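You operate a simulated robot arm through the tools that you are given. There is no shell and no other tool.

Carry out the task below with a simulated robot arm. There is one attempt and no reset: what you move stays moved.

## Task
Measure the disc in the gauge and put it in the tray for its width.
Fine: Switch the gauge on, close the yellow slide block, press hold and open the block again; leave the gauge on and the other discs where they are.
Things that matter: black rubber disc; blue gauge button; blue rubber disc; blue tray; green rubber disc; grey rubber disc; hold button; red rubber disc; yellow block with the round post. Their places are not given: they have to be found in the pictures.

It is judged by the outcome, as a careful person would: the job done as asked, and still so three seconds after it is handed in. It fails if anything else is knocked over, pushed out of place, dropped, spilled or broken.

## Robot
A 7-joint arm with a two-finger parallel gripper, fixed in place. Base frame: the origin is at the foot of the arm, x ahead of it, y to its left, z up; the work surface is at about z = 0.85. Lengths are in m, angles in rad, forces in N, time in s.
With the tool pointing down near the work surface it reaches from about 0.1 to 0.64 m from the base axis. Its first joint turns from -1.152 to 1.152 rad. Payload 1.57 kg.
The tool frame sits at the grasp point between the pads (the TCP): z along the fingers, y along the line on which they close. The tips reach 0.03 m beyond it. Largest opening 0.08 m; finger width 0.017, thickness 0.012; the body of the gripper, 0.04 by 0.082 m, starts 0.08 m behind the TCP.
Orientation is told as [roll, pitch, yaw] about the base's x, y, z axes, in that order, counted from this pose: with the fingers straight down and closing along the base's y, the tool's x points along the base's -x, its y along +y and its z along -z.

## Interface
- The arm moves only by the tool apply_moves. Its arguments are lists of equal length, an entry for each row: "delta_pos": the shift along the tool's x, y, z in m, a list of three; "turn": the turn, a rotation vector about the tool's x, y, z in rad, a list of three; "gripper": the gripper command, from -1 (fully open) to 1 (shut), values between in proportion. In form: {"delta_pos": [[dx, dy, dz], ...], "turn": [[wx, wy, wz], ...], "gripper": [gripper, ...]}. A call has 1 to 20 rows; each row is the pose to reach, as a shift and turn from the pose commanded when the call began, along the tool's axes at that moment. A row lasts 0.2 s, in which the tool goes at most 0.05 m and 0.15 rad; a call with a longer step from one row to the next is refused whole, and so is a gripper value outside its range. Where a pose cannot be reached the arm comes as near as it can. A force on the tool above 40 N (or 10 N above the force at the start of the call, whichever is more), or a blocked arm, ends the call early, and 0.2 s more pass. The fingers move at their own pace (about 0.072 m/s each) and stop on an object; they squeeze with about 43 N. The grip force told is the motor's: it shows also when the fingers shut on nothing. Time passes only in rows, and 0.2 s behind the last, so rows that repeat a pose let the fingers close. The reply holds the time, the measured pose of the TCP, the force on the tool along the base axes, the opening and the grip force, in the units named above and with some noise, with the torque about the TCP (base axes, N m) and any sound that the robot's microphone picked up.
- Cameras (640 x 400 px; columns grow to the right, rows downward): "scene" is fixed at [0.0585, 0.4569, 1.3938]; the picture's right is [-0.72, -0.69, 0.00], its down [-0.54, 0.57, -0.62] and it looks along [0.43, -0.45, -0.78] (base axes); focal length 214 px, centre (320, 200). "wrist" rides on the gripper at [0.072, -0.007, -0.122] in the tool frame; the picture's right is [0.09, 1.00, 0.00], its down [-0.84, 0.08, -0.54] and it looks along [-0.54, 0.05, 0.84] (tool axes); focal length 238 px, centre (320, 200).
- camera(camera): a new picture of that camera. The clock stands still meanwhile.
- locate(camera, pixels): for up to 12 pixels [column, row] of the newest picture of that camera ("zoom" is the newest enlarged one), the place [x, y, z] in the base frame of the surface seen there, good to about 0.002 m, but the place of the scene camera against the robot may be out by one fixed shift of up to 0.018 m in any direction. The clock stands still meanwhile.
- zoom(camera, box): a new picture of the part [left, top, right, bottom] of that camera's present view, enlarged. The clock stands still meanwhile.
- sign_off(): hands the job in; it is judged then, once.

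Open the gripper and draw the arm clear of the work before you hand the job in, unless the task says otherwise.

The tools are called after ">>>" as name(argument=value, ...) on one line, values as JSON. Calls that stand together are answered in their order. apply_moves: Moves the arm, as the interface text tells. Its arguments: {"type":"object","properties":{"delta_pos":{"type":"array","items":{"type":"array","items":{"type":"number"}}},"turn":{"type":"array","items":{"type":"array","items":{"type":"number"}}},"gripper":{"type":"array","items":{"type":"number"}}},"required":["delta_pos","turn","gripper"]} The other tools are called the same way: camera (camera) takes a picture; locate (camera, pixels) gives the place of the surface under pixels of a picture; zoom (camera, box) takes an enlarged picture of a part of a camera's view; sign_off () hands the job in.

At the start:

```text
clock: 0.0
position: [0.3366, 0.2441, 1.2276]
tool_rot: [-0.001, -0.001, 0.0]
wrist_force: [0.2, -0.1, 0.4]
torque: [-0.01, 0.0, 0.02]
gripper_width: 0.08
grip_force: 0.0
```

scene: 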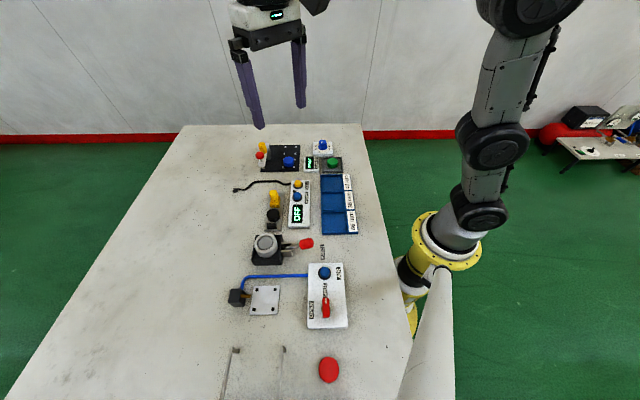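
wrist: 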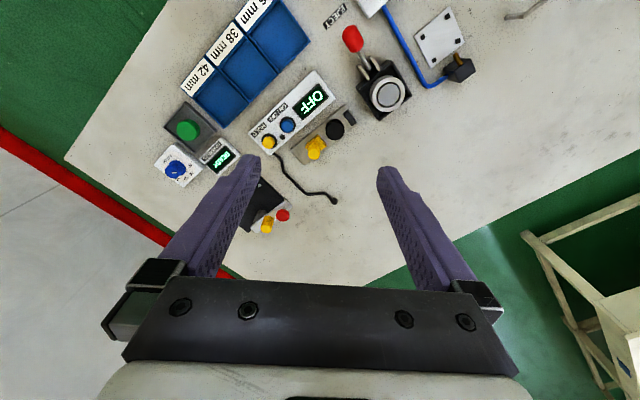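

The pictures show the gauge box with an "OFF" display near scene pixel (298,205), blue trays near (338,205) and several other stations. I zoom in on these to identify everything.

>>> zoom(camera="scene", box=[220, 130, 380, 240])

>>> zoom(camera="wrist", box=[140, 0, 500, 240])

>>> zoom(camera="scene", box=[220, 220, 380, 400])

```text
3.64 times, centred on (300, 185) of scene
```

zoom: 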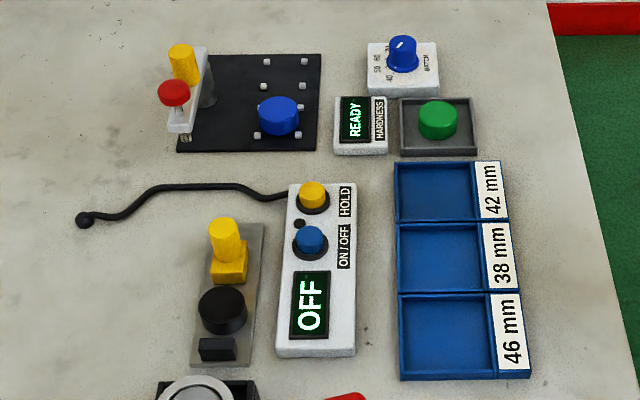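

```text
1.67 times, centred on (320, 120) of wrist
```

zoom: 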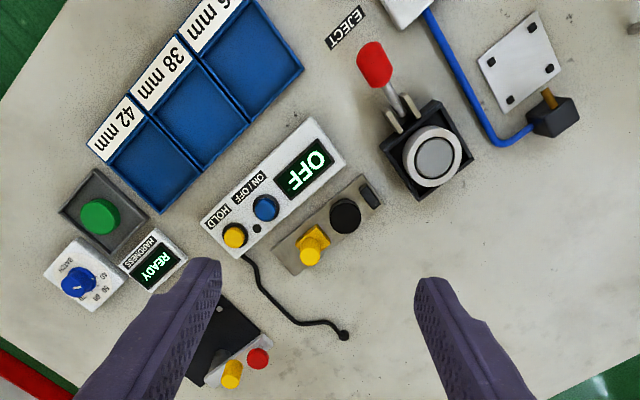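

```text
2.22 times, centred on (300, 310) of scene
```

zoom: 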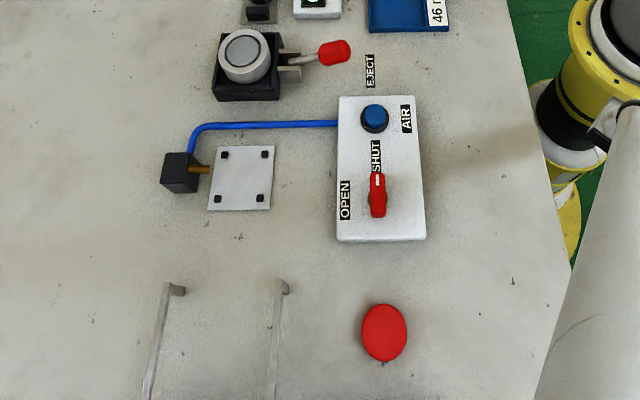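

The black disc sits in the gauge between the yellow block (zoom 228,255) and a dark fixed stop; ON/OFF is blue and HOLD is yellow. I locate the key points in the scene zoom of that part.

>>> zoom(camera="scene", box=[250, 170, 362, 240])

```text
5.71 times, centred on (306, 205) of scene
```

zoom: 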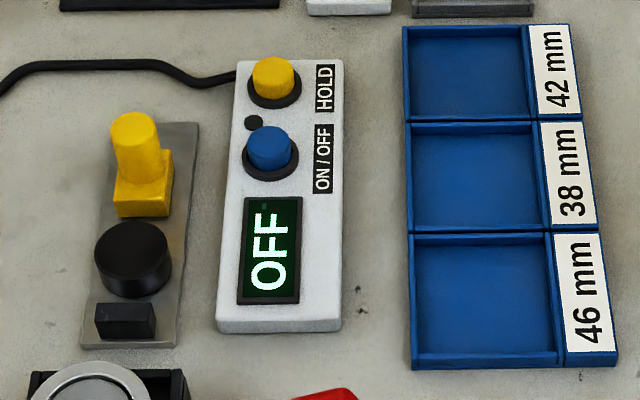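

The gauge is clearly seen. I locate post top, block, disc, stop, rail, buttons and trays.

>>> locate(camera="zoom", pixels=[[133, 118], [160, 175], [132, 240], [125, 312], [185, 130], [100, 338], [273, 65], [268, 136], [465, 75], [475, 175], [485, 295], [320, 200]])

>>> locate(camera="wrist", pixels=[[268, 141], [287, 124], [335, 129], [315, 148], [313, 142], [221, 98], [245, 65], [275, 35], [300, 160], [360, 110]])

```text
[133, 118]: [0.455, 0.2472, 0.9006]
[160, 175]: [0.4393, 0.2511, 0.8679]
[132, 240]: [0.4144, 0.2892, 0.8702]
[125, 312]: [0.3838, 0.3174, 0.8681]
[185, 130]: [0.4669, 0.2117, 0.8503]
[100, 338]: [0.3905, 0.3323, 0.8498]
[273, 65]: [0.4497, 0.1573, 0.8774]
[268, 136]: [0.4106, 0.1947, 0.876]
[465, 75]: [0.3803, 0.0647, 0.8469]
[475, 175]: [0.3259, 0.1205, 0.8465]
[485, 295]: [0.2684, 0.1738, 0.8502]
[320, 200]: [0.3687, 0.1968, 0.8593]
```

```text
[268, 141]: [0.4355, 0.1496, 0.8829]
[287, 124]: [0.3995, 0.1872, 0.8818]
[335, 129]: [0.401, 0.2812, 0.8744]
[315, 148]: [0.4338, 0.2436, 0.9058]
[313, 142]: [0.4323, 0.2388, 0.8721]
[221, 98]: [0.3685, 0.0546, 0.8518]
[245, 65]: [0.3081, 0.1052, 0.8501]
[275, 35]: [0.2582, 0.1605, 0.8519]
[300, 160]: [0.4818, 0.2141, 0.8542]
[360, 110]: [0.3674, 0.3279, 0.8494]
```

The wrist view puts the gauge at about (0.41, 0.25), with its axis about 46° off x. I bring the wrist camera lower and turn it in line with the gauge for a precise look.

>>> apply_moves(delta_pos=[[0.002, 0.014, 0.03], [0.004, 0.028, 0.06], [0.006, 0.042, 0.09], [0.008, 0.056, 0.12], [0.01, 0.07, 0.15], [0.011, 0.084, 0.178], [0.011, 0.084, 0.178]], turn=[[0, 0, 0.134], [0, 0, 0.268], [0, 0, 0.402], [0, 0, 0.536], [0, 0, 0.67], [0, 0, 0.8], [0, 0, 0.8]], gripper=[-1, -1, -1, -1, -1, -1, -1])

>>> camera(camera="wrist")

>>> camera(camera="scene")

```text
clock: 1.6
position: [0.3262, 0.3281, 1.0495]
tool_rot: [0.001, -0.001, -0.802]
wrist_force: [-0.7, 0.2, 0.4]
torque: [0.01, -0.01, 0.01]
gripper_width: 0.0801
grip_force: 0.1
```

```text
taken
```

wrist: 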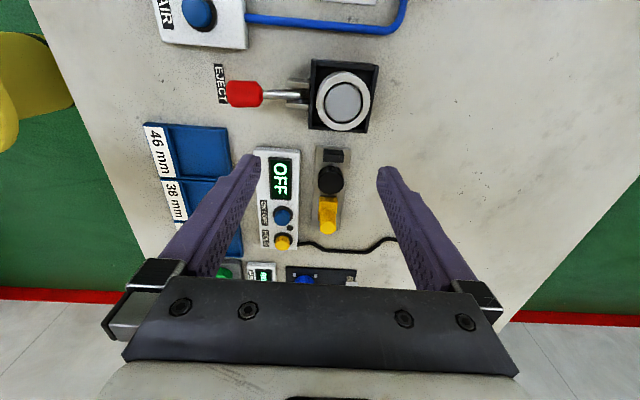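

```text
taken
```

scene: 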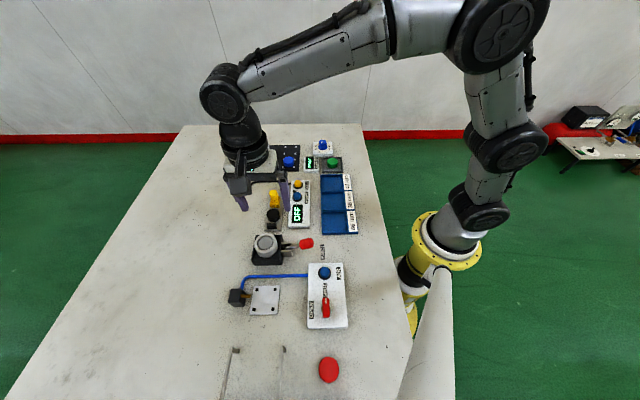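

The gauge now stands upright in the wrist view between the fingers (x 260–345, y 145–250). I zoom and locate on it.

>>> zoom(camera="wrist", box=[240, 135, 384, 260])

```text
3.20 times, centred on (312, 198) of wrist
```

zoom: 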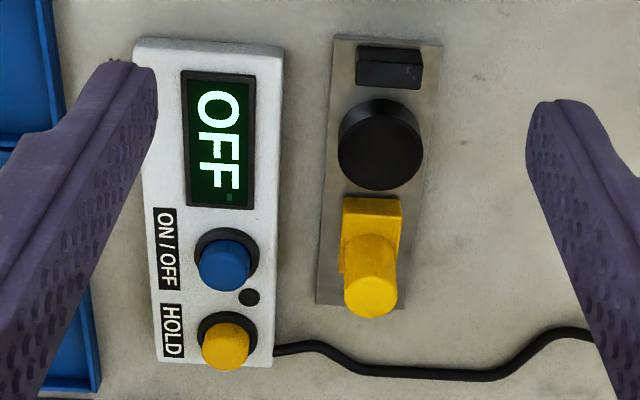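

I locate post, block, disc edges, stop, rail corners and button tops here.

>>> locate(camera="zoom", pixels=[[371, 296], [371, 206], [347, 215], [398, 218], [386, 165], [345, 165], [421, 158], [383, 185], [225, 268], [226, 350], [388, 75], [390, 130]])

>>> locate(camera="zoom", pixels=[[337, 42], [438, 48], [319, 300], [403, 303], [145, 50], [278, 55], [268, 360], [215, 140], [260, 240], [195, 265], [348, 298], [394, 298]])

```text
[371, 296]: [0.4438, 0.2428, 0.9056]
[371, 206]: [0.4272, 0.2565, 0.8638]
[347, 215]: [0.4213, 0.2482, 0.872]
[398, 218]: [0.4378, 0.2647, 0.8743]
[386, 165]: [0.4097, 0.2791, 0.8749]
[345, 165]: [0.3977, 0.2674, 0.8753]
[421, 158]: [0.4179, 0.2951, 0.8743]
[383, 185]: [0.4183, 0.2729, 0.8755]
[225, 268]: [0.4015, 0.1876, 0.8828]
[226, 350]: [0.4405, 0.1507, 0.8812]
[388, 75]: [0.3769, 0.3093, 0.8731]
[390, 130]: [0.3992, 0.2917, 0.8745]
```

```text
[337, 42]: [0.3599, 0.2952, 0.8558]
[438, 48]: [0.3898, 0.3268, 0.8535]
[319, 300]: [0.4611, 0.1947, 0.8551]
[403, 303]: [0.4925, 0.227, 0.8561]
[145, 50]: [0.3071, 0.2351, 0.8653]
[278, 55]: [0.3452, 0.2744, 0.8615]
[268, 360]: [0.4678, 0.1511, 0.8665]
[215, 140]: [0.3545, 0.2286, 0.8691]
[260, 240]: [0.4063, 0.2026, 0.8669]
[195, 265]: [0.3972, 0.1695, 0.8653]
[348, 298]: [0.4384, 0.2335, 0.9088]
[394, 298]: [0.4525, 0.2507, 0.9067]
```

Measured: blue button top about (0.4015, 0.1876, 0.883), hold about (0.4405, 0.1507, 0.881), post about (0.4445, 0.2424), disc about (0.405, 0.2815), rail along (0.711, -0.703). I shut the fingers and move above the blue button.

>>> apply_moves(delta_pos=[[-0.0307, -0.0087, 0.018], [-0.0613, -0.0174, 0.036], [-0.092, -0.0262, 0.0537], [-0.1226, -0.0349, 0.0716], [-0.1533, -0.0436, 0.0895], [-0.1533, -0.0436, 0.0895], [-0.1533, -0.0436, 0.0895]], turn=[[0, 0, -0.004], [0, 0, -0.008], [0, 0, -0.012], [0, 0, -0.017], [0, 0, -0.017], [0, 0, -0.017], [0, 0, -0.017]], gripper=[1, 1, 1, 1, 1, 1, 1])

>>> camera(camera="wrist")

>>> zoom(camera="scene", box=[220, 130, 380, 240])

```text
clock: 3.2
position: [0.4026, 0.1864, 0.959]
tool_rot: [0.0, 0.0, -0.783]
wrist_force: [-0.2, 0.5, 0.2]
torque: [0.0, 0.04, 0.01]
gripper_width: 0.0
grip_force: 20.8
```

```text
taken
```

wrist: 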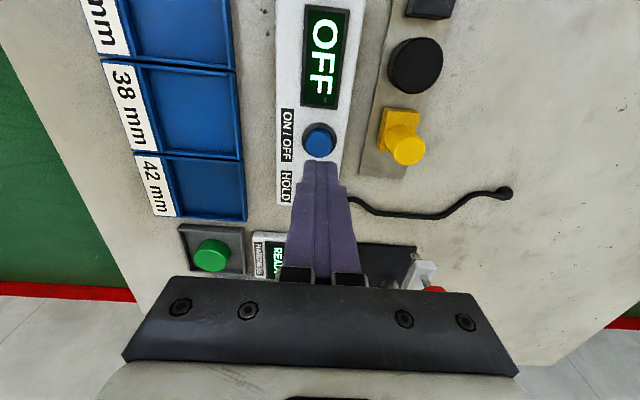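

```text
3.64 times, centred on (300, 185) of scene
```

zoom: 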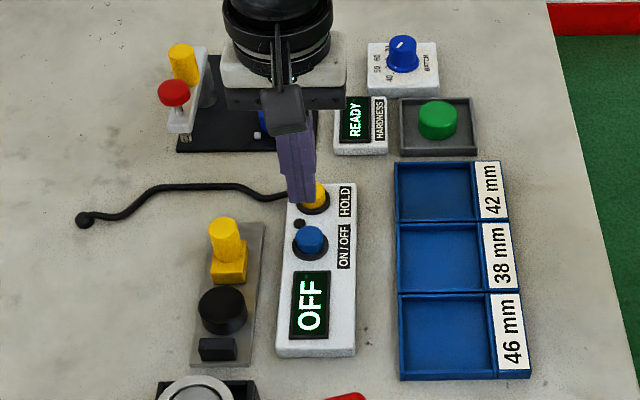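

The fingers are shut above the button; the wrist view shows the blue button at (319,138). I re-locate it, the post, and the disc from this closer view.

>>> locate(camera="wrist", pixels=[[320, 139], [310, 139], [330, 139], [320, 130], [320, 148], [409, 152], [394, 148], [424, 148], [418, 70], [399, 116], [318, 163], [194, 185]])

>>> zoom(camera="wrist", box=[260, 0, 460, 220])

```text
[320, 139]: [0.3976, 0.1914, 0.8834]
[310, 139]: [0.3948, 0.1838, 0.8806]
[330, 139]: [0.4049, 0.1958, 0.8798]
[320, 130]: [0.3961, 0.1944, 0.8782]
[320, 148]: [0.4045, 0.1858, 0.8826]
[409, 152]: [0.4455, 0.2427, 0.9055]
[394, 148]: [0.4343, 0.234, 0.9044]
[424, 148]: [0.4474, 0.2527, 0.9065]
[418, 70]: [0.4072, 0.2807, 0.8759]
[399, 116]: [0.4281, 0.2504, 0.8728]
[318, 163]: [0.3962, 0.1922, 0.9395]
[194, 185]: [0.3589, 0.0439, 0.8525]
```

```text
1.82 times, centred on (360, 110) of wrist
```

zoom: 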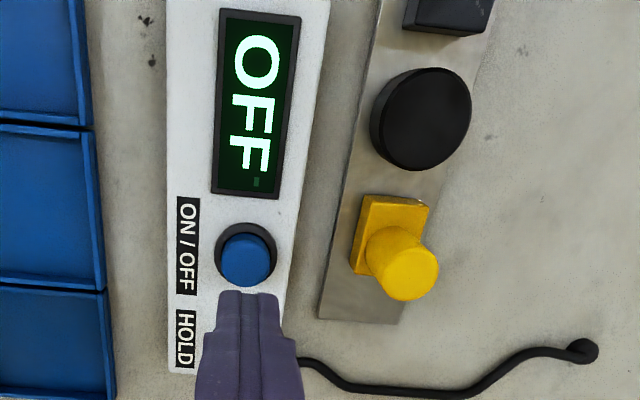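

Button centre refined to about (0.400, 0.189), top at 0.883. I shift 2.8 mm along tool x and descend to just touching, then press slightly.

>>> apply_moves(delta_pos=[[0.0028, 0, 0.015], [0.0028, 0, 0.03], [0.0028, 0, 0.04], [0.0028, 0, 0.045], [0.0028, 0, 0.0475], [0.0028, 0, 0.0495], [0.0028, 0, 0.0495]], turn=[[0, 0, 0], [0, 0, 0], [0, 0, 0], [0, 0, 0], [0, 0, 0], [0, 0, 0], [0, 0, 0]], gripper=[1, 1, 1, 1, 1, 1, 1])

>>> zoom(camera="scene", box=[250, 150, 362, 240])

```text
clock: 4.8
position: [0.4015, 0.1893, 0.9105]
tool_rot: [0.0, 0.0, -0.784]
wrist_force: [-0.2, 0.4, 1.0]
torque: [-0.02, 0.03, 0.0]
gripper_width: 0.0
grip_force: 21.0
```

```text
4.44 times, centred on (306, 195) of scene
```

zoom: 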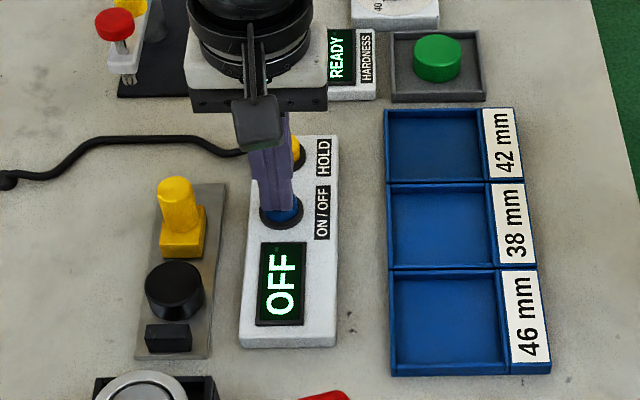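

The tips are just at the button with about 1 N and the display still says OFF. I press further in 1 mm steps and then come up.

>>> apply_moves(delta_pos=[[0, 0, 0.001], [0, 0, 0.002], [0, 0, 0.003], [0, 0, 0.004]], turn=[[0, 0, 0], [0, 0, 0], [0, 0, 0], [0, 0, 0]], gripper=[1, 1, 1, 1])

>>> zoom(camera="scene", box=[250, 150, 362, 240])

```text
clock: 5.8
position: [0.4005, 0.1895, 0.9085]
tool_rot: [0.002, 0.001, -0.783]
wrist_force: [-3.0, 0.8, 6.7]
torque: [0.03, 0.04, -0.01]
gripper_width: 0.0
grip_force: 21.5
heard: click
```

```text
4.44 times, centred on (306, 195) of scene
```

zoom: 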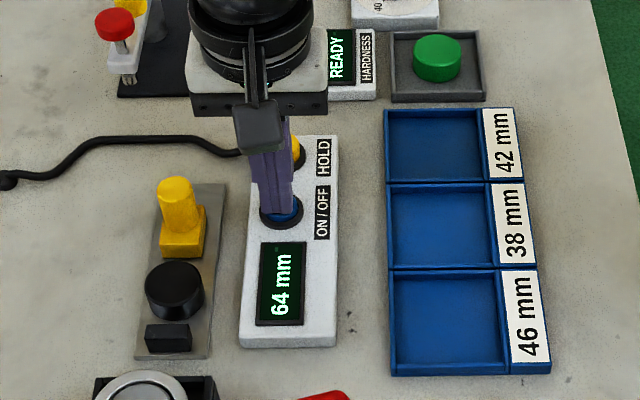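

Click heard and the display now reads "64 mm", so the gauge is on. I rise and move above the yellow post, opening the fingers.

>>> apply_moves(delta_pos=[[0, 0, -0.02], [0, 0, -0.04], [0.0, 0.0, -0.055], [0.003, 0.035, -0.055], [0.0062, 0.0685, -0.055], [0.0062, 0.0685, -0.055], [0.0062, 0.0685, -0.055]], turn=[[0, 0, 0], [0, 0, 0], [0, 0, 0], [0, 0, 0], [0, 0, 0], [0, 0, 0], [0, 0, 0]], gripper=[1, 1, 1, 0, -0.5, -0.5, -0.5])

>>> camera(camera="wrist")

>>> zoom(camera="scene", box=[230, 150, 342, 240])

```text
clock: 7.4
position: [0.4453, 0.2417, 0.9608]
tool_rot: [0.0, 0.001, -0.784]
wrist_force: [0.1, 0.2, -0.2]
torque: [-0.01, -0.05, -0.02]
gripper_width: 0.0601
grip_force: 0.0
```

```text
taken
```

wrist: 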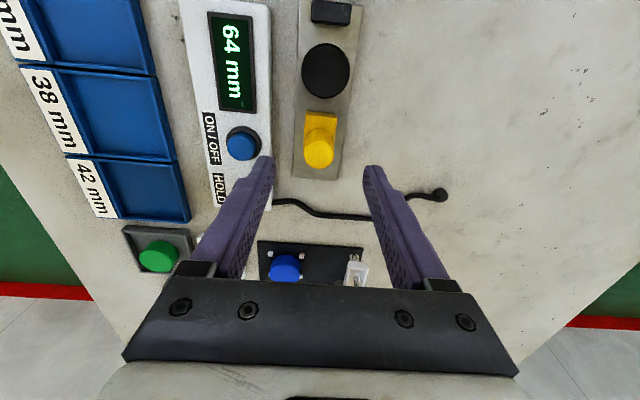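

```text
4.44 times, centred on (286, 195) of scene
```

zoom: 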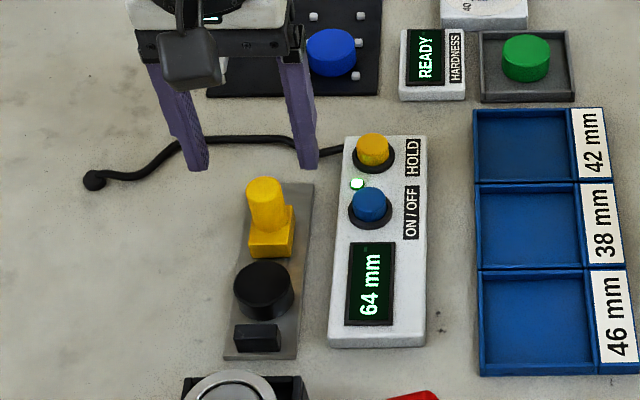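

Display stays at 64 mm with its LED lit. I check the post centre at (319,157) against the tool position before descending.

>>> locate(camera="wrist", pixels=[[319, 158], [308, 157], [331, 157], [319, 148], [319, 166], [326, 72], [324, 112], [309, 116], [335, 117], [331, 24]])

>>> zoom(camera="wrist", box=[260, 0, 388, 200])

```text
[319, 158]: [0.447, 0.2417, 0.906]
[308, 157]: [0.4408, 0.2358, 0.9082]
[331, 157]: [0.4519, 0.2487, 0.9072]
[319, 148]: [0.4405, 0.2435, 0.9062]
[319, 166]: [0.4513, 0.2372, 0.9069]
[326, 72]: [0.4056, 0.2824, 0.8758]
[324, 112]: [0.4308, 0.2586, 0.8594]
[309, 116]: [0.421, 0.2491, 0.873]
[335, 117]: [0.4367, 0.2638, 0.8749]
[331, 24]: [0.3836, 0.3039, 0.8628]
```

```text
2.00 times, centred on (324, 100) of wrist
```

zoom: 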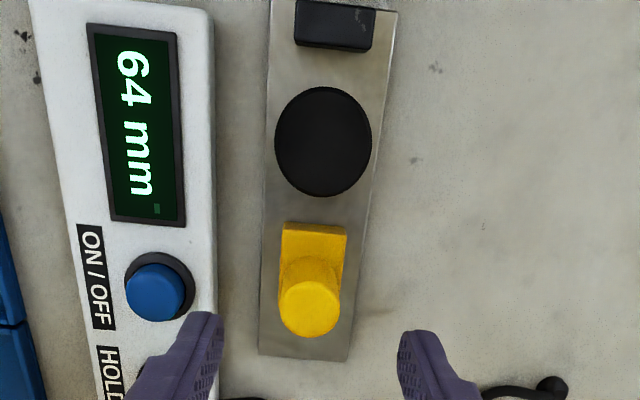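

Post centre is about (0.446, 0.242), matching the tool within a millimetre. I descend 50 mm around it and close the fingers.

>>> apply_moves(delta_pos=[[0, 0, 0.015], [0, 0, 0.03], [0, 0, 0.042], [0, 0, 0.05], [0, 0, 0.05], [0, 0, 0.05], [0, 0, 0.05], [0, 0, 0.05]], turn=[[0, 0, 0], [0, 0, 0], [0, 0, 0], [0, 0, 0], [0, 0, 0], [0, 0, 0], [0, 0, 0], [0, 0, 0]], gripper=[-0.5, -0.5, -0.5, -0.5, 0, 1, 1, 1])

>>> zoom(camera="scene", box=[230, 150, 342, 240])

```text
clock: 9.2
position: [0.4437, 0.2425, 0.9107]
tool_rot: [0.0, 0.001, -0.784]
wrist_force: [-2.6, -3.7, 0.5]
torque: [0.02, -0.2, 0.01]
gripper_width: 0.0235
grip_force: 35.0
```

```text
4.44 times, centred on (286, 195) of scene
```

zoom: 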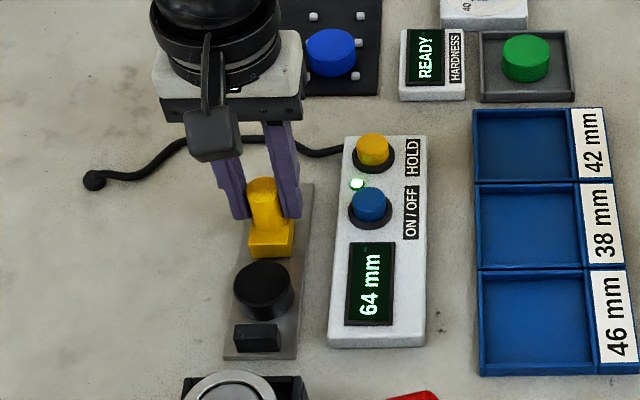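

Post is gripped at 23.5 mm. I slide the block toward the disc along tool +x, first 14 mm, and read the display.

>>> apply_moves(delta_pos=[[0.002, 0, 0], [0.004, 0, 0], [0.006, 0, 0], [0.008, 0, 0], [0.01, 0, 0], [0.012, 0, 0], [0.014, 0, 0]], turn=[[0, 0, 0], [0, 0, 0], [0, 0, 0], [0, 0, 0], [0, 0, 0], [0, 0, 0], [0, 0, 0]], gripper=[1, 1, 1, 1, 1, 1, 1])

>>> zoom(camera="scene", box=[230, 150, 342, 240])

```text
clock: 10.8
position: [0.4343, 0.2523, 0.9099]
tool_rot: [0.0, -0.001, -0.782]
wrist_force: [-3.0, -4.0, -3.0]
torque: [-0.14, -0.08, 0.01]
gripper_width: 0.0234
grip_force: 36.4
```

```text
4.44 times, centred on (286, 195) of scene
```

zoom: 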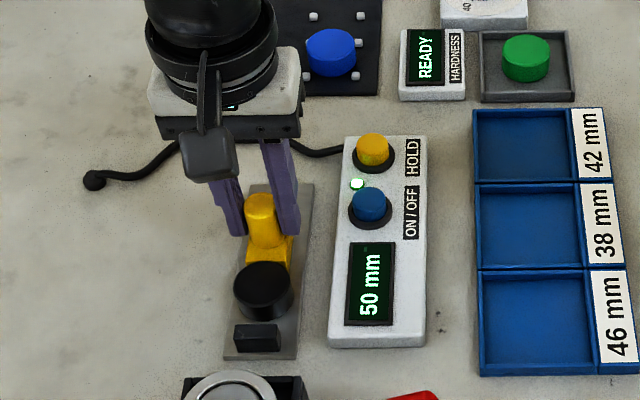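

Display reads 50 mm and forces are small. I continue in 1 mm steps for 4 mm.

>>> apply_moves(delta_pos=[[0.001, 0, 0], [0.002, 0, 0], [0.003, 0, 0], [0.004, 0, 0], [0.004, 0, 0]], turn=[[0, 0, 0], [0, 0, 0], [0, 0, 0], [0, 0, 0], [0, 0, 0]], gripper=[1, 1, 1, 1, 1])

>>> zoom(camera="scene", box=[230, 150, 342, 240])

```text
clock: 12.0
position: [0.4304, 0.256, 0.9111]
tool_rot: [-0.001, -0.001, -0.783]
wrist_force: [-5.9, -6.3, -3.7]
torque: [-0.21, -0.31, -0.04]
gripper_width: 0.023
grip_force: 35.9
```

```text
4.44 times, centred on (286, 195) of scene
```

zoom: 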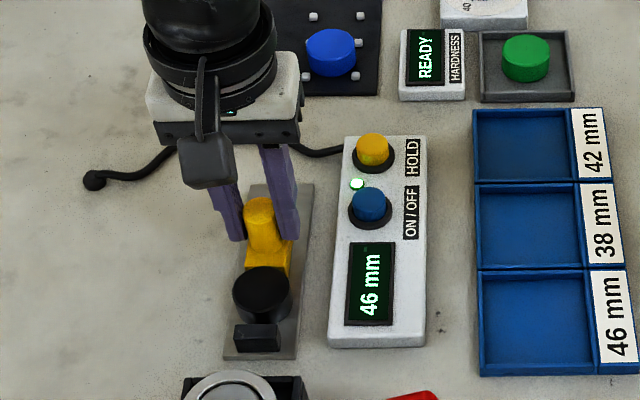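

46 mm now with no resistance along the slide (only a sideways load of about 8 N, which I ease by shifting -1 mm along tool y). I go on in 1 mm steps to find contact.

>>> apply_moves(delta_pos=[[0.001, -0.0005, 0], [0.002, -0.001, 0], [0.003, -0.001, 0], [0.003, -0.001, 0]], turn=[[0, 0, 0], [0, 0, 0], [0, 0, 0], [0, 0, 0]], gripper=[1, 1, 1, 1])

>>> zoom(camera="scene", box=[230, 150, 342, 240])

```text
clock: 13.0
position: [0.4287, 0.2587, 0.9101]
tool_rot: [0.0, -0.003, -0.784]
wrist_force: [0.4, -0.2, -11.3]
torque: [-0.05, 0.0, -0.04]
gripper_width: 0.0233
grip_force: 35.8
```

```text
4.44 times, centred on (286, 195) of scene
```

zoom: 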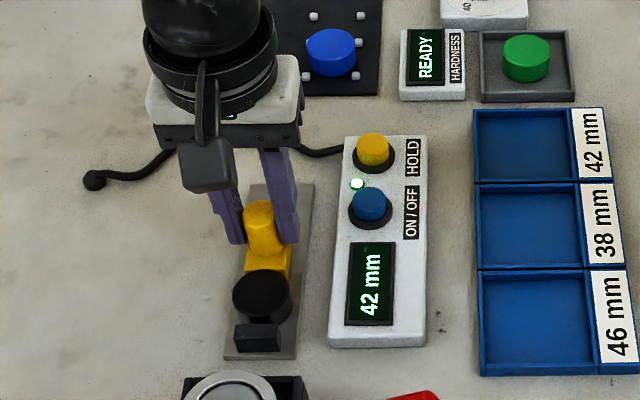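

Display reads 42 mm; vertical load has grown to -11 N. I look closely at the disc/stop contact before going further.

>>> zoom(camera="scene", box=[255, 185, 305, 225])

>>> camera(camera="wrist")

>>> zoom(camera="wrist", box=[260, 20, 388, 200])

```text
10.00 times, centred on (280, 205) of scene
```

zoom: 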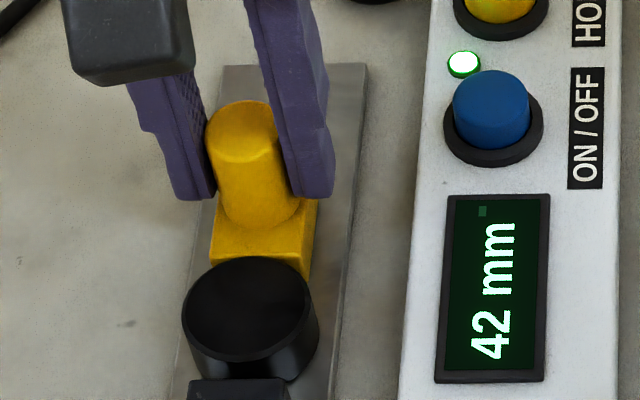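

```text
taken
```

wrist: 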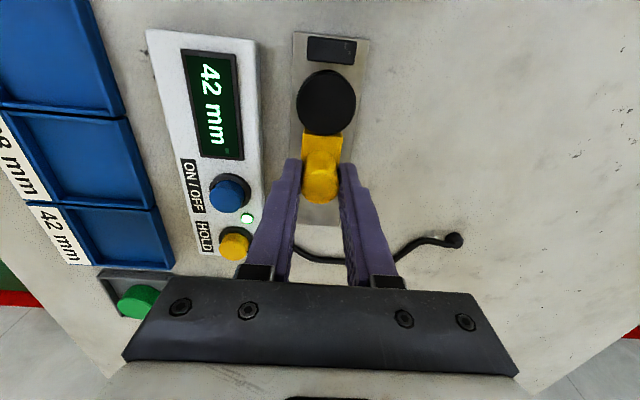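

```text
2.22 times, centred on (324, 110) of wrist
```

zoom: 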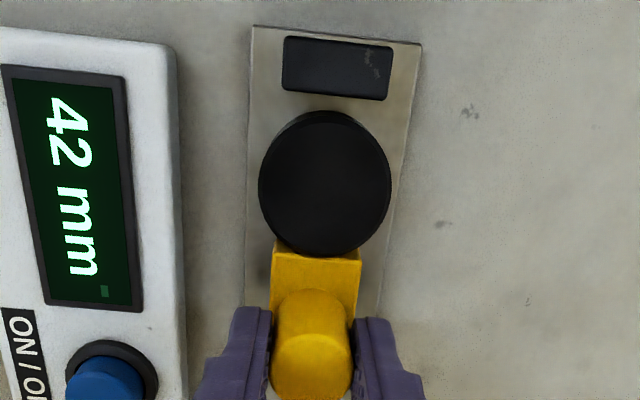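

There still looks to be a gap between disc and stop (wrist zoom y≈100–112), so the slide may not be fully closed. I go on in 1 mm steps, easing the vertical load a little.

>>> apply_moves(delta_pos=[[0.001, 0, 0.0005], [0.002, 0, 0.001], [0.002, 0, 0.001]], turn=[[0, 0, 0], [0, 0, 0], [0, 0, 0]], gripper=[1, 1, 1])

>>> zoom(camera="scene", box=[255, 185, 305, 225])

>>> zoom(camera="wrist", box=[260, 20, 388, 200])

```text
clock: 13.8
position: [0.4284, 0.2578, 0.9117]
tool_rot: [0.002, -0.001, -0.783]
wrist_force: [0.3, -0.7, -1.3]
torque: [0.31, 0.91, -0.07]
gripper_width: 0.0233
grip_force: 35.5
```

```text
10.00 times, centred on (280, 205) of scene
```

zoom: 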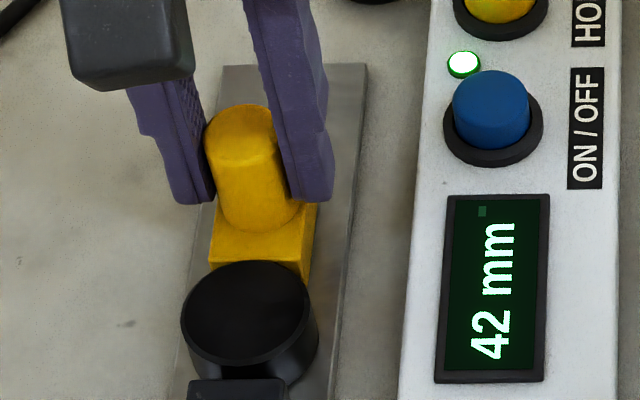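

```text
2.22 times, centred on (324, 110) of wrist
```

zoom: 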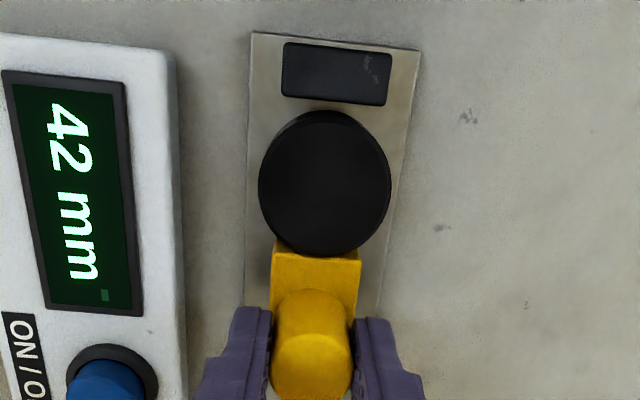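

The disc is being pushed toward the stop (gap in wrist zoom shrank from about 11 to 6 px). I continue 1 mm at a time until firm resistance shows.

>>> apply_moves(delta_pos=[[0.001, 0, 0], [0.002, 0, 0], [0.002, 0, 0]], turn=[[0, 0, 0], [0, 0, 0], [0, 0, 0]], gripper=[1, 1, 1])

>>> zoom(camera="scene", box=[255, 185, 305, 225])

>>> zoom(camera="wrist", box=[260, 20, 388, 200])

```text
clock: 14.6
position: [0.426, 0.2592, 0.91]
tool_rot: [0.002, 0.0, -0.785]
wrist_force: [-0.8, -0.9, 2.3]
torque: [0.14, 0.66, -0.19]
gripper_width: 0.0235
grip_force: 36.0
```

```text
10.00 times, centred on (280, 205) of scene
```

zoom: 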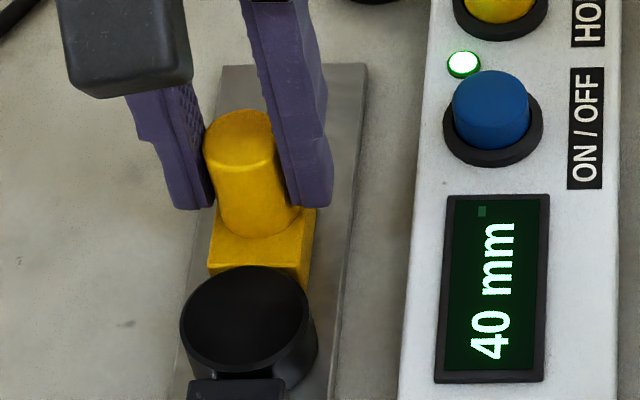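

```text
2.22 times, centred on (324, 110) of wrist
```

zoom: 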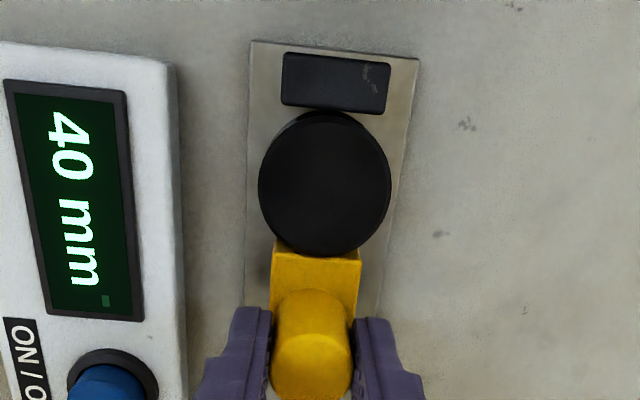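

40 mm now, gap almost gone. Another 2 mm in steps.

>>> apply_moves(delta_pos=[[0.001, 0, 0], [0.002, 0, 0], [0.003, 0, 0], [0.003, 0, 0]], turn=[[0, 0, 0], [0, 0, 0], [0, 0, 0], [0, 0, 0]], gripper=[1, 1, 1, 1])

>>> zoom(camera="scene", box=[255, 185, 305, 225])

>>> zoom(camera="wrist", box=[260, 20, 388, 200])

```text
clock: 15.6
position: [0.4246, 0.2609, 0.9111]
tool_rot: [0.002, -0.003, -0.784]
wrist_force: [11.1, -3.8, -0.8]
torque: [0.2, 0.42, -0.13]
gripper_width: 0.0234
grip_force: 36.0
```

```text
10.00 times, centred on (280, 205) of scene
```

zoom: 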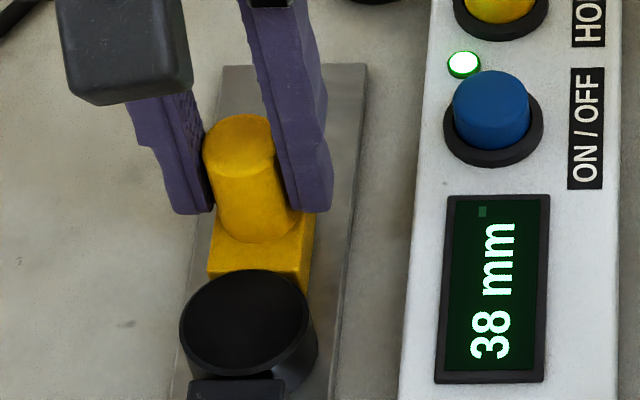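

```text
2.22 times, centred on (324, 110) of wrist
```

zoom: 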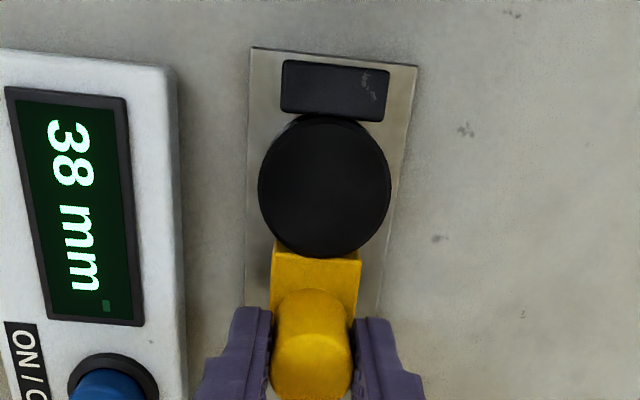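

38 mm, and a resisting force of about 10 N along the slide has appeared. I push 1 mm more to confirm the reading holds.

>>> apply_moves(delta_pos=[[0.001, 0, 0], [0.001, 0, 0], [0.001, 0, 0]], turn=[[0, 0, 0], [0, 0, 0], [0, 0, 0]], gripper=[1, 1, 1])

>>> zoom(camera="scene", box=[255, 185, 305, 225])

```text
clock: 16.4
position: [0.4236, 0.2615, 0.911]
tool_rot: [0.002, -0.004, -0.78]
wrist_force: [17.3, -12.9, -0.5]
torque: [-0.19, -0.04, -0.06]
gripper_width: 0.0232
grip_force: 35.3
```

```text
10.00 times, centred on (280, 205) of scene
```

zoom: 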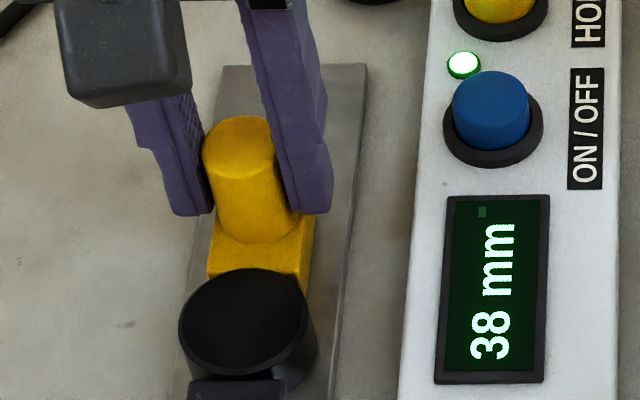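

Reading holds at 38 mm against 21 N: the block is fully closed. I relieve the push by 0.8 mm, open the fingers and rise.

>>> apply_moves(delta_pos=[[-0.0008, 0, 0], [-0.0008, 0, 0], [-0.0008, 0, 0], [-0.0008, 0, 0], [-0.0008, 0, -0.01], [-0.0008, 0, -0.03], [-0.0008, 0, -0.05], [-0.0008, 0, -0.06]], turn=[[0, 0, 0], [0, 0, 0], [0, 0, 0], [0, 0, 0], [0, 0, 0], [0, 0, 0], [0, 0, 0], [0, 0, 0]], gripper=[1, 0, -0.5, -0.5, -0.5, -0.5, -0.5, -0.5])

>>> zoom(camera="scene", box=[230, 150, 342, 240])

>>> camera(camera="wrist")

```text
clock: 18.2
position: [0.4224, 0.2611, 0.9712]
tool_rot: [0.0, -0.001, -0.785]
wrist_force: [-0.2, -0.4, -0.1]
torque: [0.0, 0.0, 0.01]
gripper_width: 0.0599
grip_force: 0.0
```

```text
4.44 times, centred on (286, 195) of scene
```

zoom: 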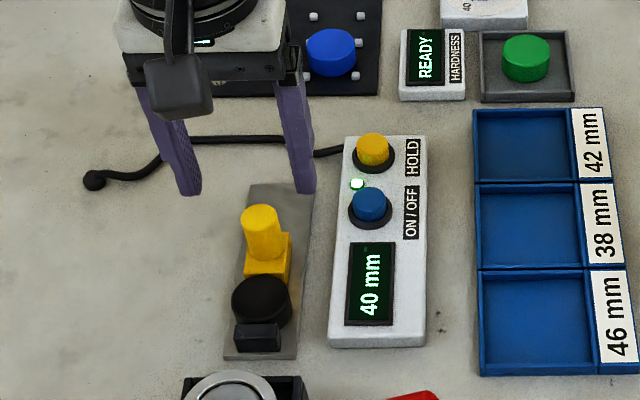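

```text
taken
```

wrist: 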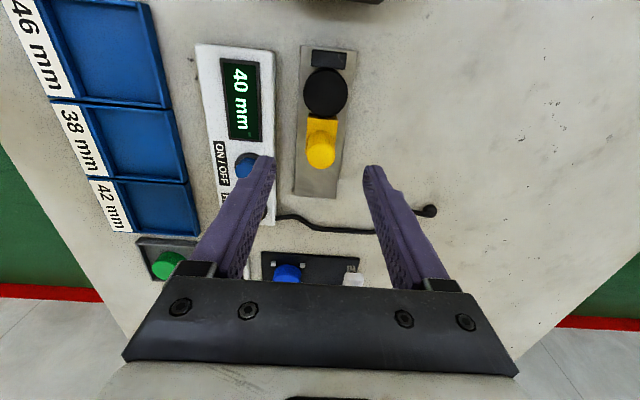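

After release the display went from 38 to 40 mm, so the block or disc moved back slightly. I zoom in to see where a gap has opened.

>>> zoom(camera="wrist", box=[280, 30, 372, 200])

>>> zoom(camera="scene", box=[255, 185, 305, 225])

>>> locate(camera="wrist", pixels=[[321, 155], [310, 154], [333, 154], [326, 93], [318, 120], [329, 58]])

```text
2.35 times, centred on (326, 115) of wrist
```

zoom: 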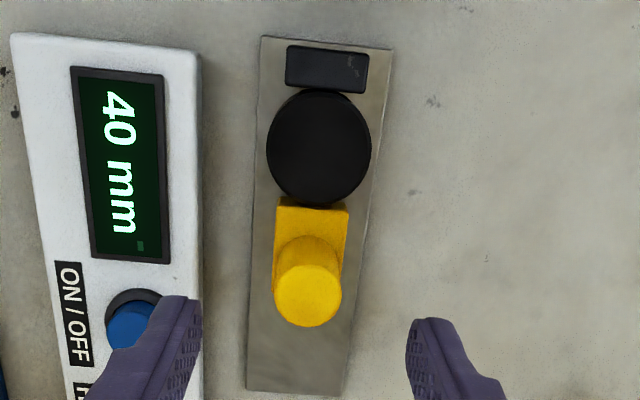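

```text
10.00 times, centred on (280, 205) of scene
```

zoom: 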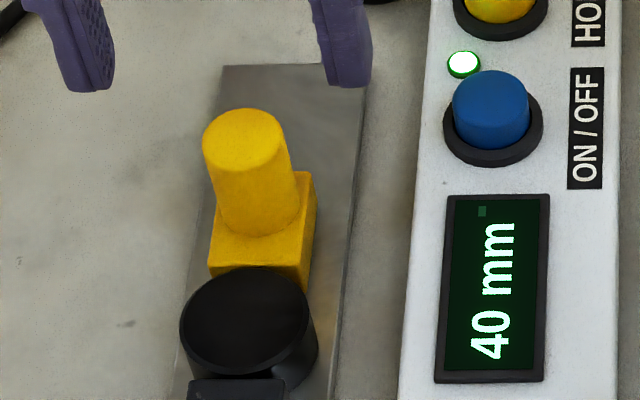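

```text
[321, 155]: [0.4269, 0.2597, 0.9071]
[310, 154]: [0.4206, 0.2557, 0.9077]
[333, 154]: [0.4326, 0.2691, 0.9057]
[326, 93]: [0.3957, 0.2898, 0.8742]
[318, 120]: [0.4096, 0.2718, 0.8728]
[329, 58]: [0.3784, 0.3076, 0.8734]
```

The block sits about 1–2 mm back from firm contact. I will nudge it shut by pushing gently with closed fingers from behind the post (so backing off leaves it in contact), starting by moving behind it with closed fingers.

>>> apply_moves(delta_pos=[[-0.0105, 0.0005, 0], [-0.021, 0.001, 0], [-0.0315, 0.0015, 0], [-0.0315, 0.0015, 0], [-0.0315, 0.0015, 0.02], [-0.0315, 0.0015, 0.04], [-0.0315, 0.0015, 0.055], [-0.0315, 0.0015, 0.063], [-0.0315, 0.0015, 0.063]], turn=[[0, 0, 0], [0, 0, 0], [0, 0, 0], [0, 0, 0], [0, 0, 0], [0, 0, 0], [0, 0, 0], [0, 0, 0], [0, 0, 0]], gripper=[1, 1, 1, 1, 1, 1, 1, 1, 1])

>>> zoom(camera="scene", box=[250, 175, 310, 225])

>>> camera(camera="wrist")

```text
clock: 20.2
position: [0.4464, 0.2401, 0.9075]
tool_rot: [0.001, 0.001, -0.783]
wrist_force: [-0.5, -0.6, 0.3]
torque: [-0.02, 0.03, -0.01]
gripper_width: 0.0002
grip_force: 21.1
```

```text
8.00 times, centred on (280, 200) of scene
```

zoom: 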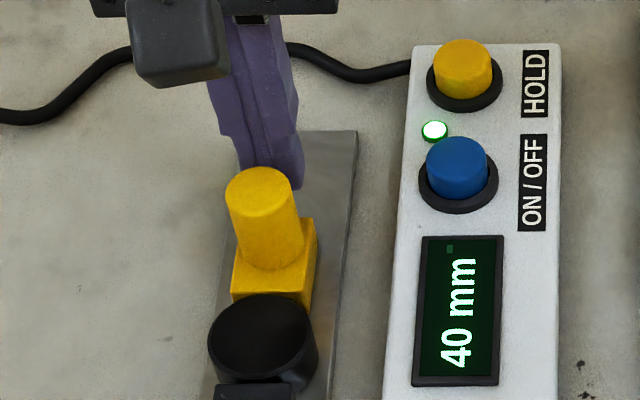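

```text
taken
```

wrist: 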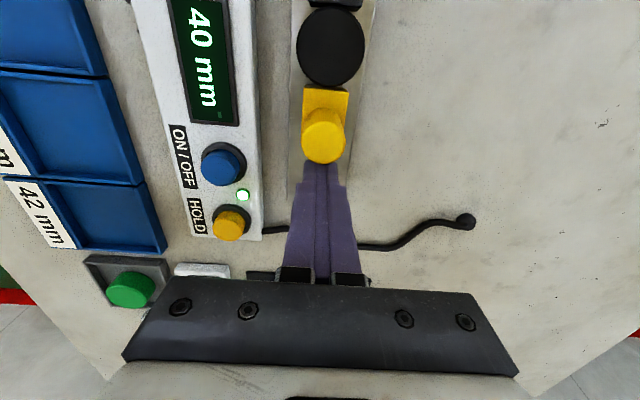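

Fingers are behind the post in line with it. I push forward slowly in 1 mm steps, 6 mm to begin.

>>> apply_moves(delta_pos=[[0.001, 0, 0], [0.002, 0, 0], [0.003, 0, 0], [0.004, 0, 0], [0.005, 0, 0], [0.006, 0, 0]], turn=[[0, 0, 0], [0, 0, 0], [0, 0, 0], [0, 0, 0], [0, 0, 0], [0, 0, 0]], gripper=[1, 1, 1, 1, 1, 1])

>>> zoom(camera="scene", box=[250, 175, 310, 225])

```text
clock: 21.6
position: [0.4433, 0.246, 0.9074]
tool_rot: [0.0, 0.0, -0.784]
wrist_force: [-0.1, -0.1, 0.7]
torque: [0.03, -0.01, 0.0]
gripper_width: 0.0
grip_force: 21.7
```

```text
8.00 times, centred on (280, 200) of scene
```

zoom: 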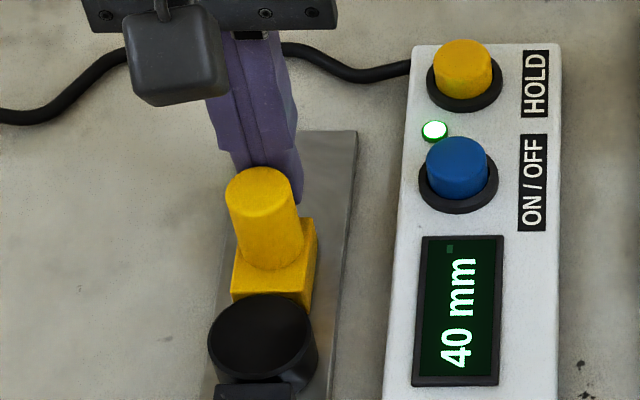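

No contact yet (force near 0, still 40 mm). I push 3 mm more in 0.5–1 mm steps.

>>> apply_moves(delta_pos=[[0.001, 0, 0], [0.002, 0, 0], [0.003, 0, 0], [0.003, 0, 0]], turn=[[0, 0, 0], [0, 0, 0], [0, 0, 0], [0, 0, 0]], gripper=[1, 1, 1, 1])

>>> zoom(camera="scene", box=[250, 175, 310, 225])

```text
clock: 22.6
position: [0.4406, 0.2449, 0.9062]
tool_rot: [0.001, 0.0, -0.782]
wrist_force: [1.4, -3.5, 0.5]
torque: [0.01, 0.0, 0.02]
gripper_width: 0.0
grip_force: 21.3
```

```text
8.00 times, centred on (280, 200) of scene
```

zoom: 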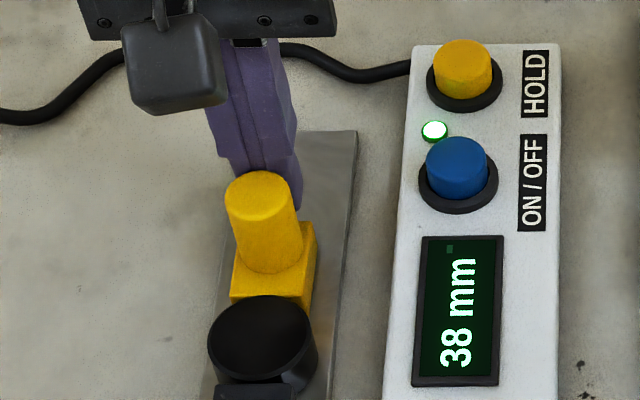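

38 mm again with only about 3.5 N. I push 1 mm more to seat it, then back the fingers off slowly and check the reading stays.

>>> apply_moves(delta_pos=[[0.0007, 0, 0], [0.0013, 0, 0], [0.0013, 0, 0]], turn=[[0, 0, 0], [0, 0, 0], [0, 0, 0]], gripper=[1, 1, 1])

>>> zoom(camera="scene", box=[250, 175, 310, 225])

```text
clock: 23.4
position: [0.4405, 0.2464, 0.9069]
tool_rot: [0.0, -0.002, -0.784]
wrist_force: [4.1, -9.6, 0.4]
torque: [0.03, -0.05, -0.01]
gripper_width: 0.0001
grip_force: 20.6
```

```text
8.00 times, centred on (280, 200) of scene
```

zoom: 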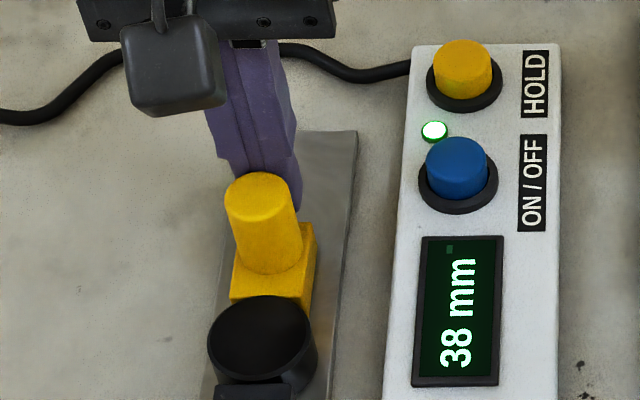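

Still 38 mm under about 10 N, so the disc is seated between block and stop. I back off slowly along tool -x.

>>> apply_moves(delta_pos=[[-0.0005, 0, 0], [-0.001, 0, 0], [-0.0015, 0, 0], [-0.002, 0, 0], [-0.004, 0, 0], [-0.008, 0, 0]], turn=[[0, 0, 0], [0, 0, 0], [0, 0, 0], [0, 0, 0], [0, 0, 0], [0, 0, 0]], gripper=[1, 1, 1, 1, 1, 1])

>>> zoom(camera="scene", box=[250, 175, 310, 225])

```text
clock: 24.8
position: [0.4444, 0.2416, 0.9074]
tool_rot: [0.001, -0.001, -0.782]
wrist_force: [0.5, 0.6, 0.2]
torque: [0.02, 0.01, 0.03]
gripper_width: 0.0
grip_force: 21.5
```

```text
8.00 times, centred on (280, 200) of scene
```

zoom: 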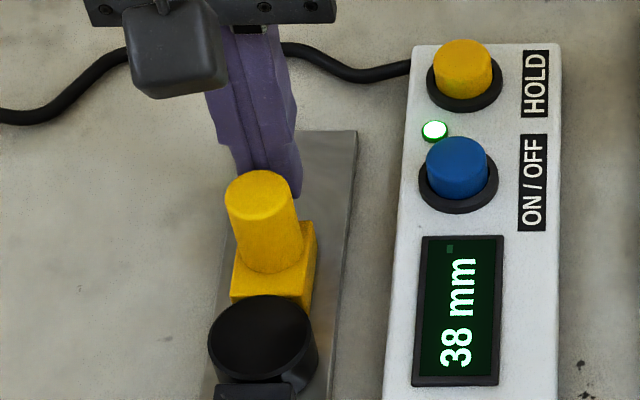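

Reading stays at 38 mm with the fingers clear. I rise and move above the HOLD button.

>>> apply_moves(delta_pos=[[0, 0, -0.02], [0, 0, -0.04], [0, 0, -0.053], [-0.0205, -0.0224, -0.053], [-0.041, -0.0447, -0.053], [-0.0614, -0.0671, -0.053], [-0.0614, -0.0671, -0.053]], turn=[[0, 0, 0], [0, 0, 0], [0, 0, 0], [0, 0, 0], [0, 0, 0], [0, 0, 0], [0, 0, 0]], gripper=[1, 1, 1, 1, 1, 1, 1])

>>> camera(camera="wrist")

>>> zoom(camera="wrist", box=[260, 80, 420, 200])

```text
clock: 26.4
position: [0.4407, 0.1519, 0.9592]
tool_rot: [-0.002, -0.001, -0.782]
wrist_force: [-0.8, -0.1, 0.5]
torque: [-0.02, -0.02, -0.06]
gripper_width: 0.0
grip_force: 21.5
```

```text
taken
```

wrist: 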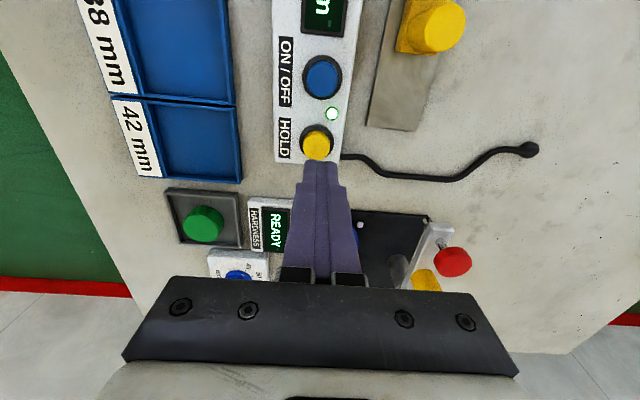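

```text
3.33 times, centred on (340, 140) of wrist
```

zoom: 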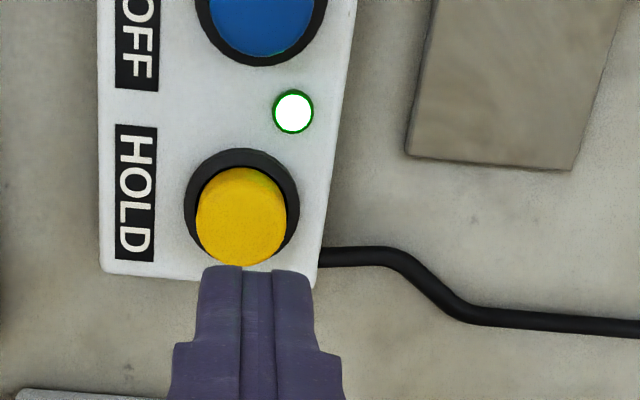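

I locate the centre of the HOLD button in this zoom.

>>> locate(camera="zoom", pixels=[[241, 218], [202, 218], [282, 218], [241, 178], [241, 255]])

>>> locate(camera="wrist", pixels=[[428, 278], [452, 262], [400, 268], [204, 225], [240, 275], [270, 230], [425, 240]])

```text
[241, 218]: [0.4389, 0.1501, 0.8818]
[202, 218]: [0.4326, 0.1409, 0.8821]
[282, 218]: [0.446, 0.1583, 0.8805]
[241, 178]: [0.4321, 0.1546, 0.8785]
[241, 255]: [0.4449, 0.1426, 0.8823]
```

```text
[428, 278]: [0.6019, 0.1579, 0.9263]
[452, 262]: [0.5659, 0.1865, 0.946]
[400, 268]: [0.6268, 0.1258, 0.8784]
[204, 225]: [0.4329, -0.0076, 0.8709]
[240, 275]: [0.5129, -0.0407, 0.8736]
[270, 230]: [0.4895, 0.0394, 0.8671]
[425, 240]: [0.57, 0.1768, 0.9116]
```

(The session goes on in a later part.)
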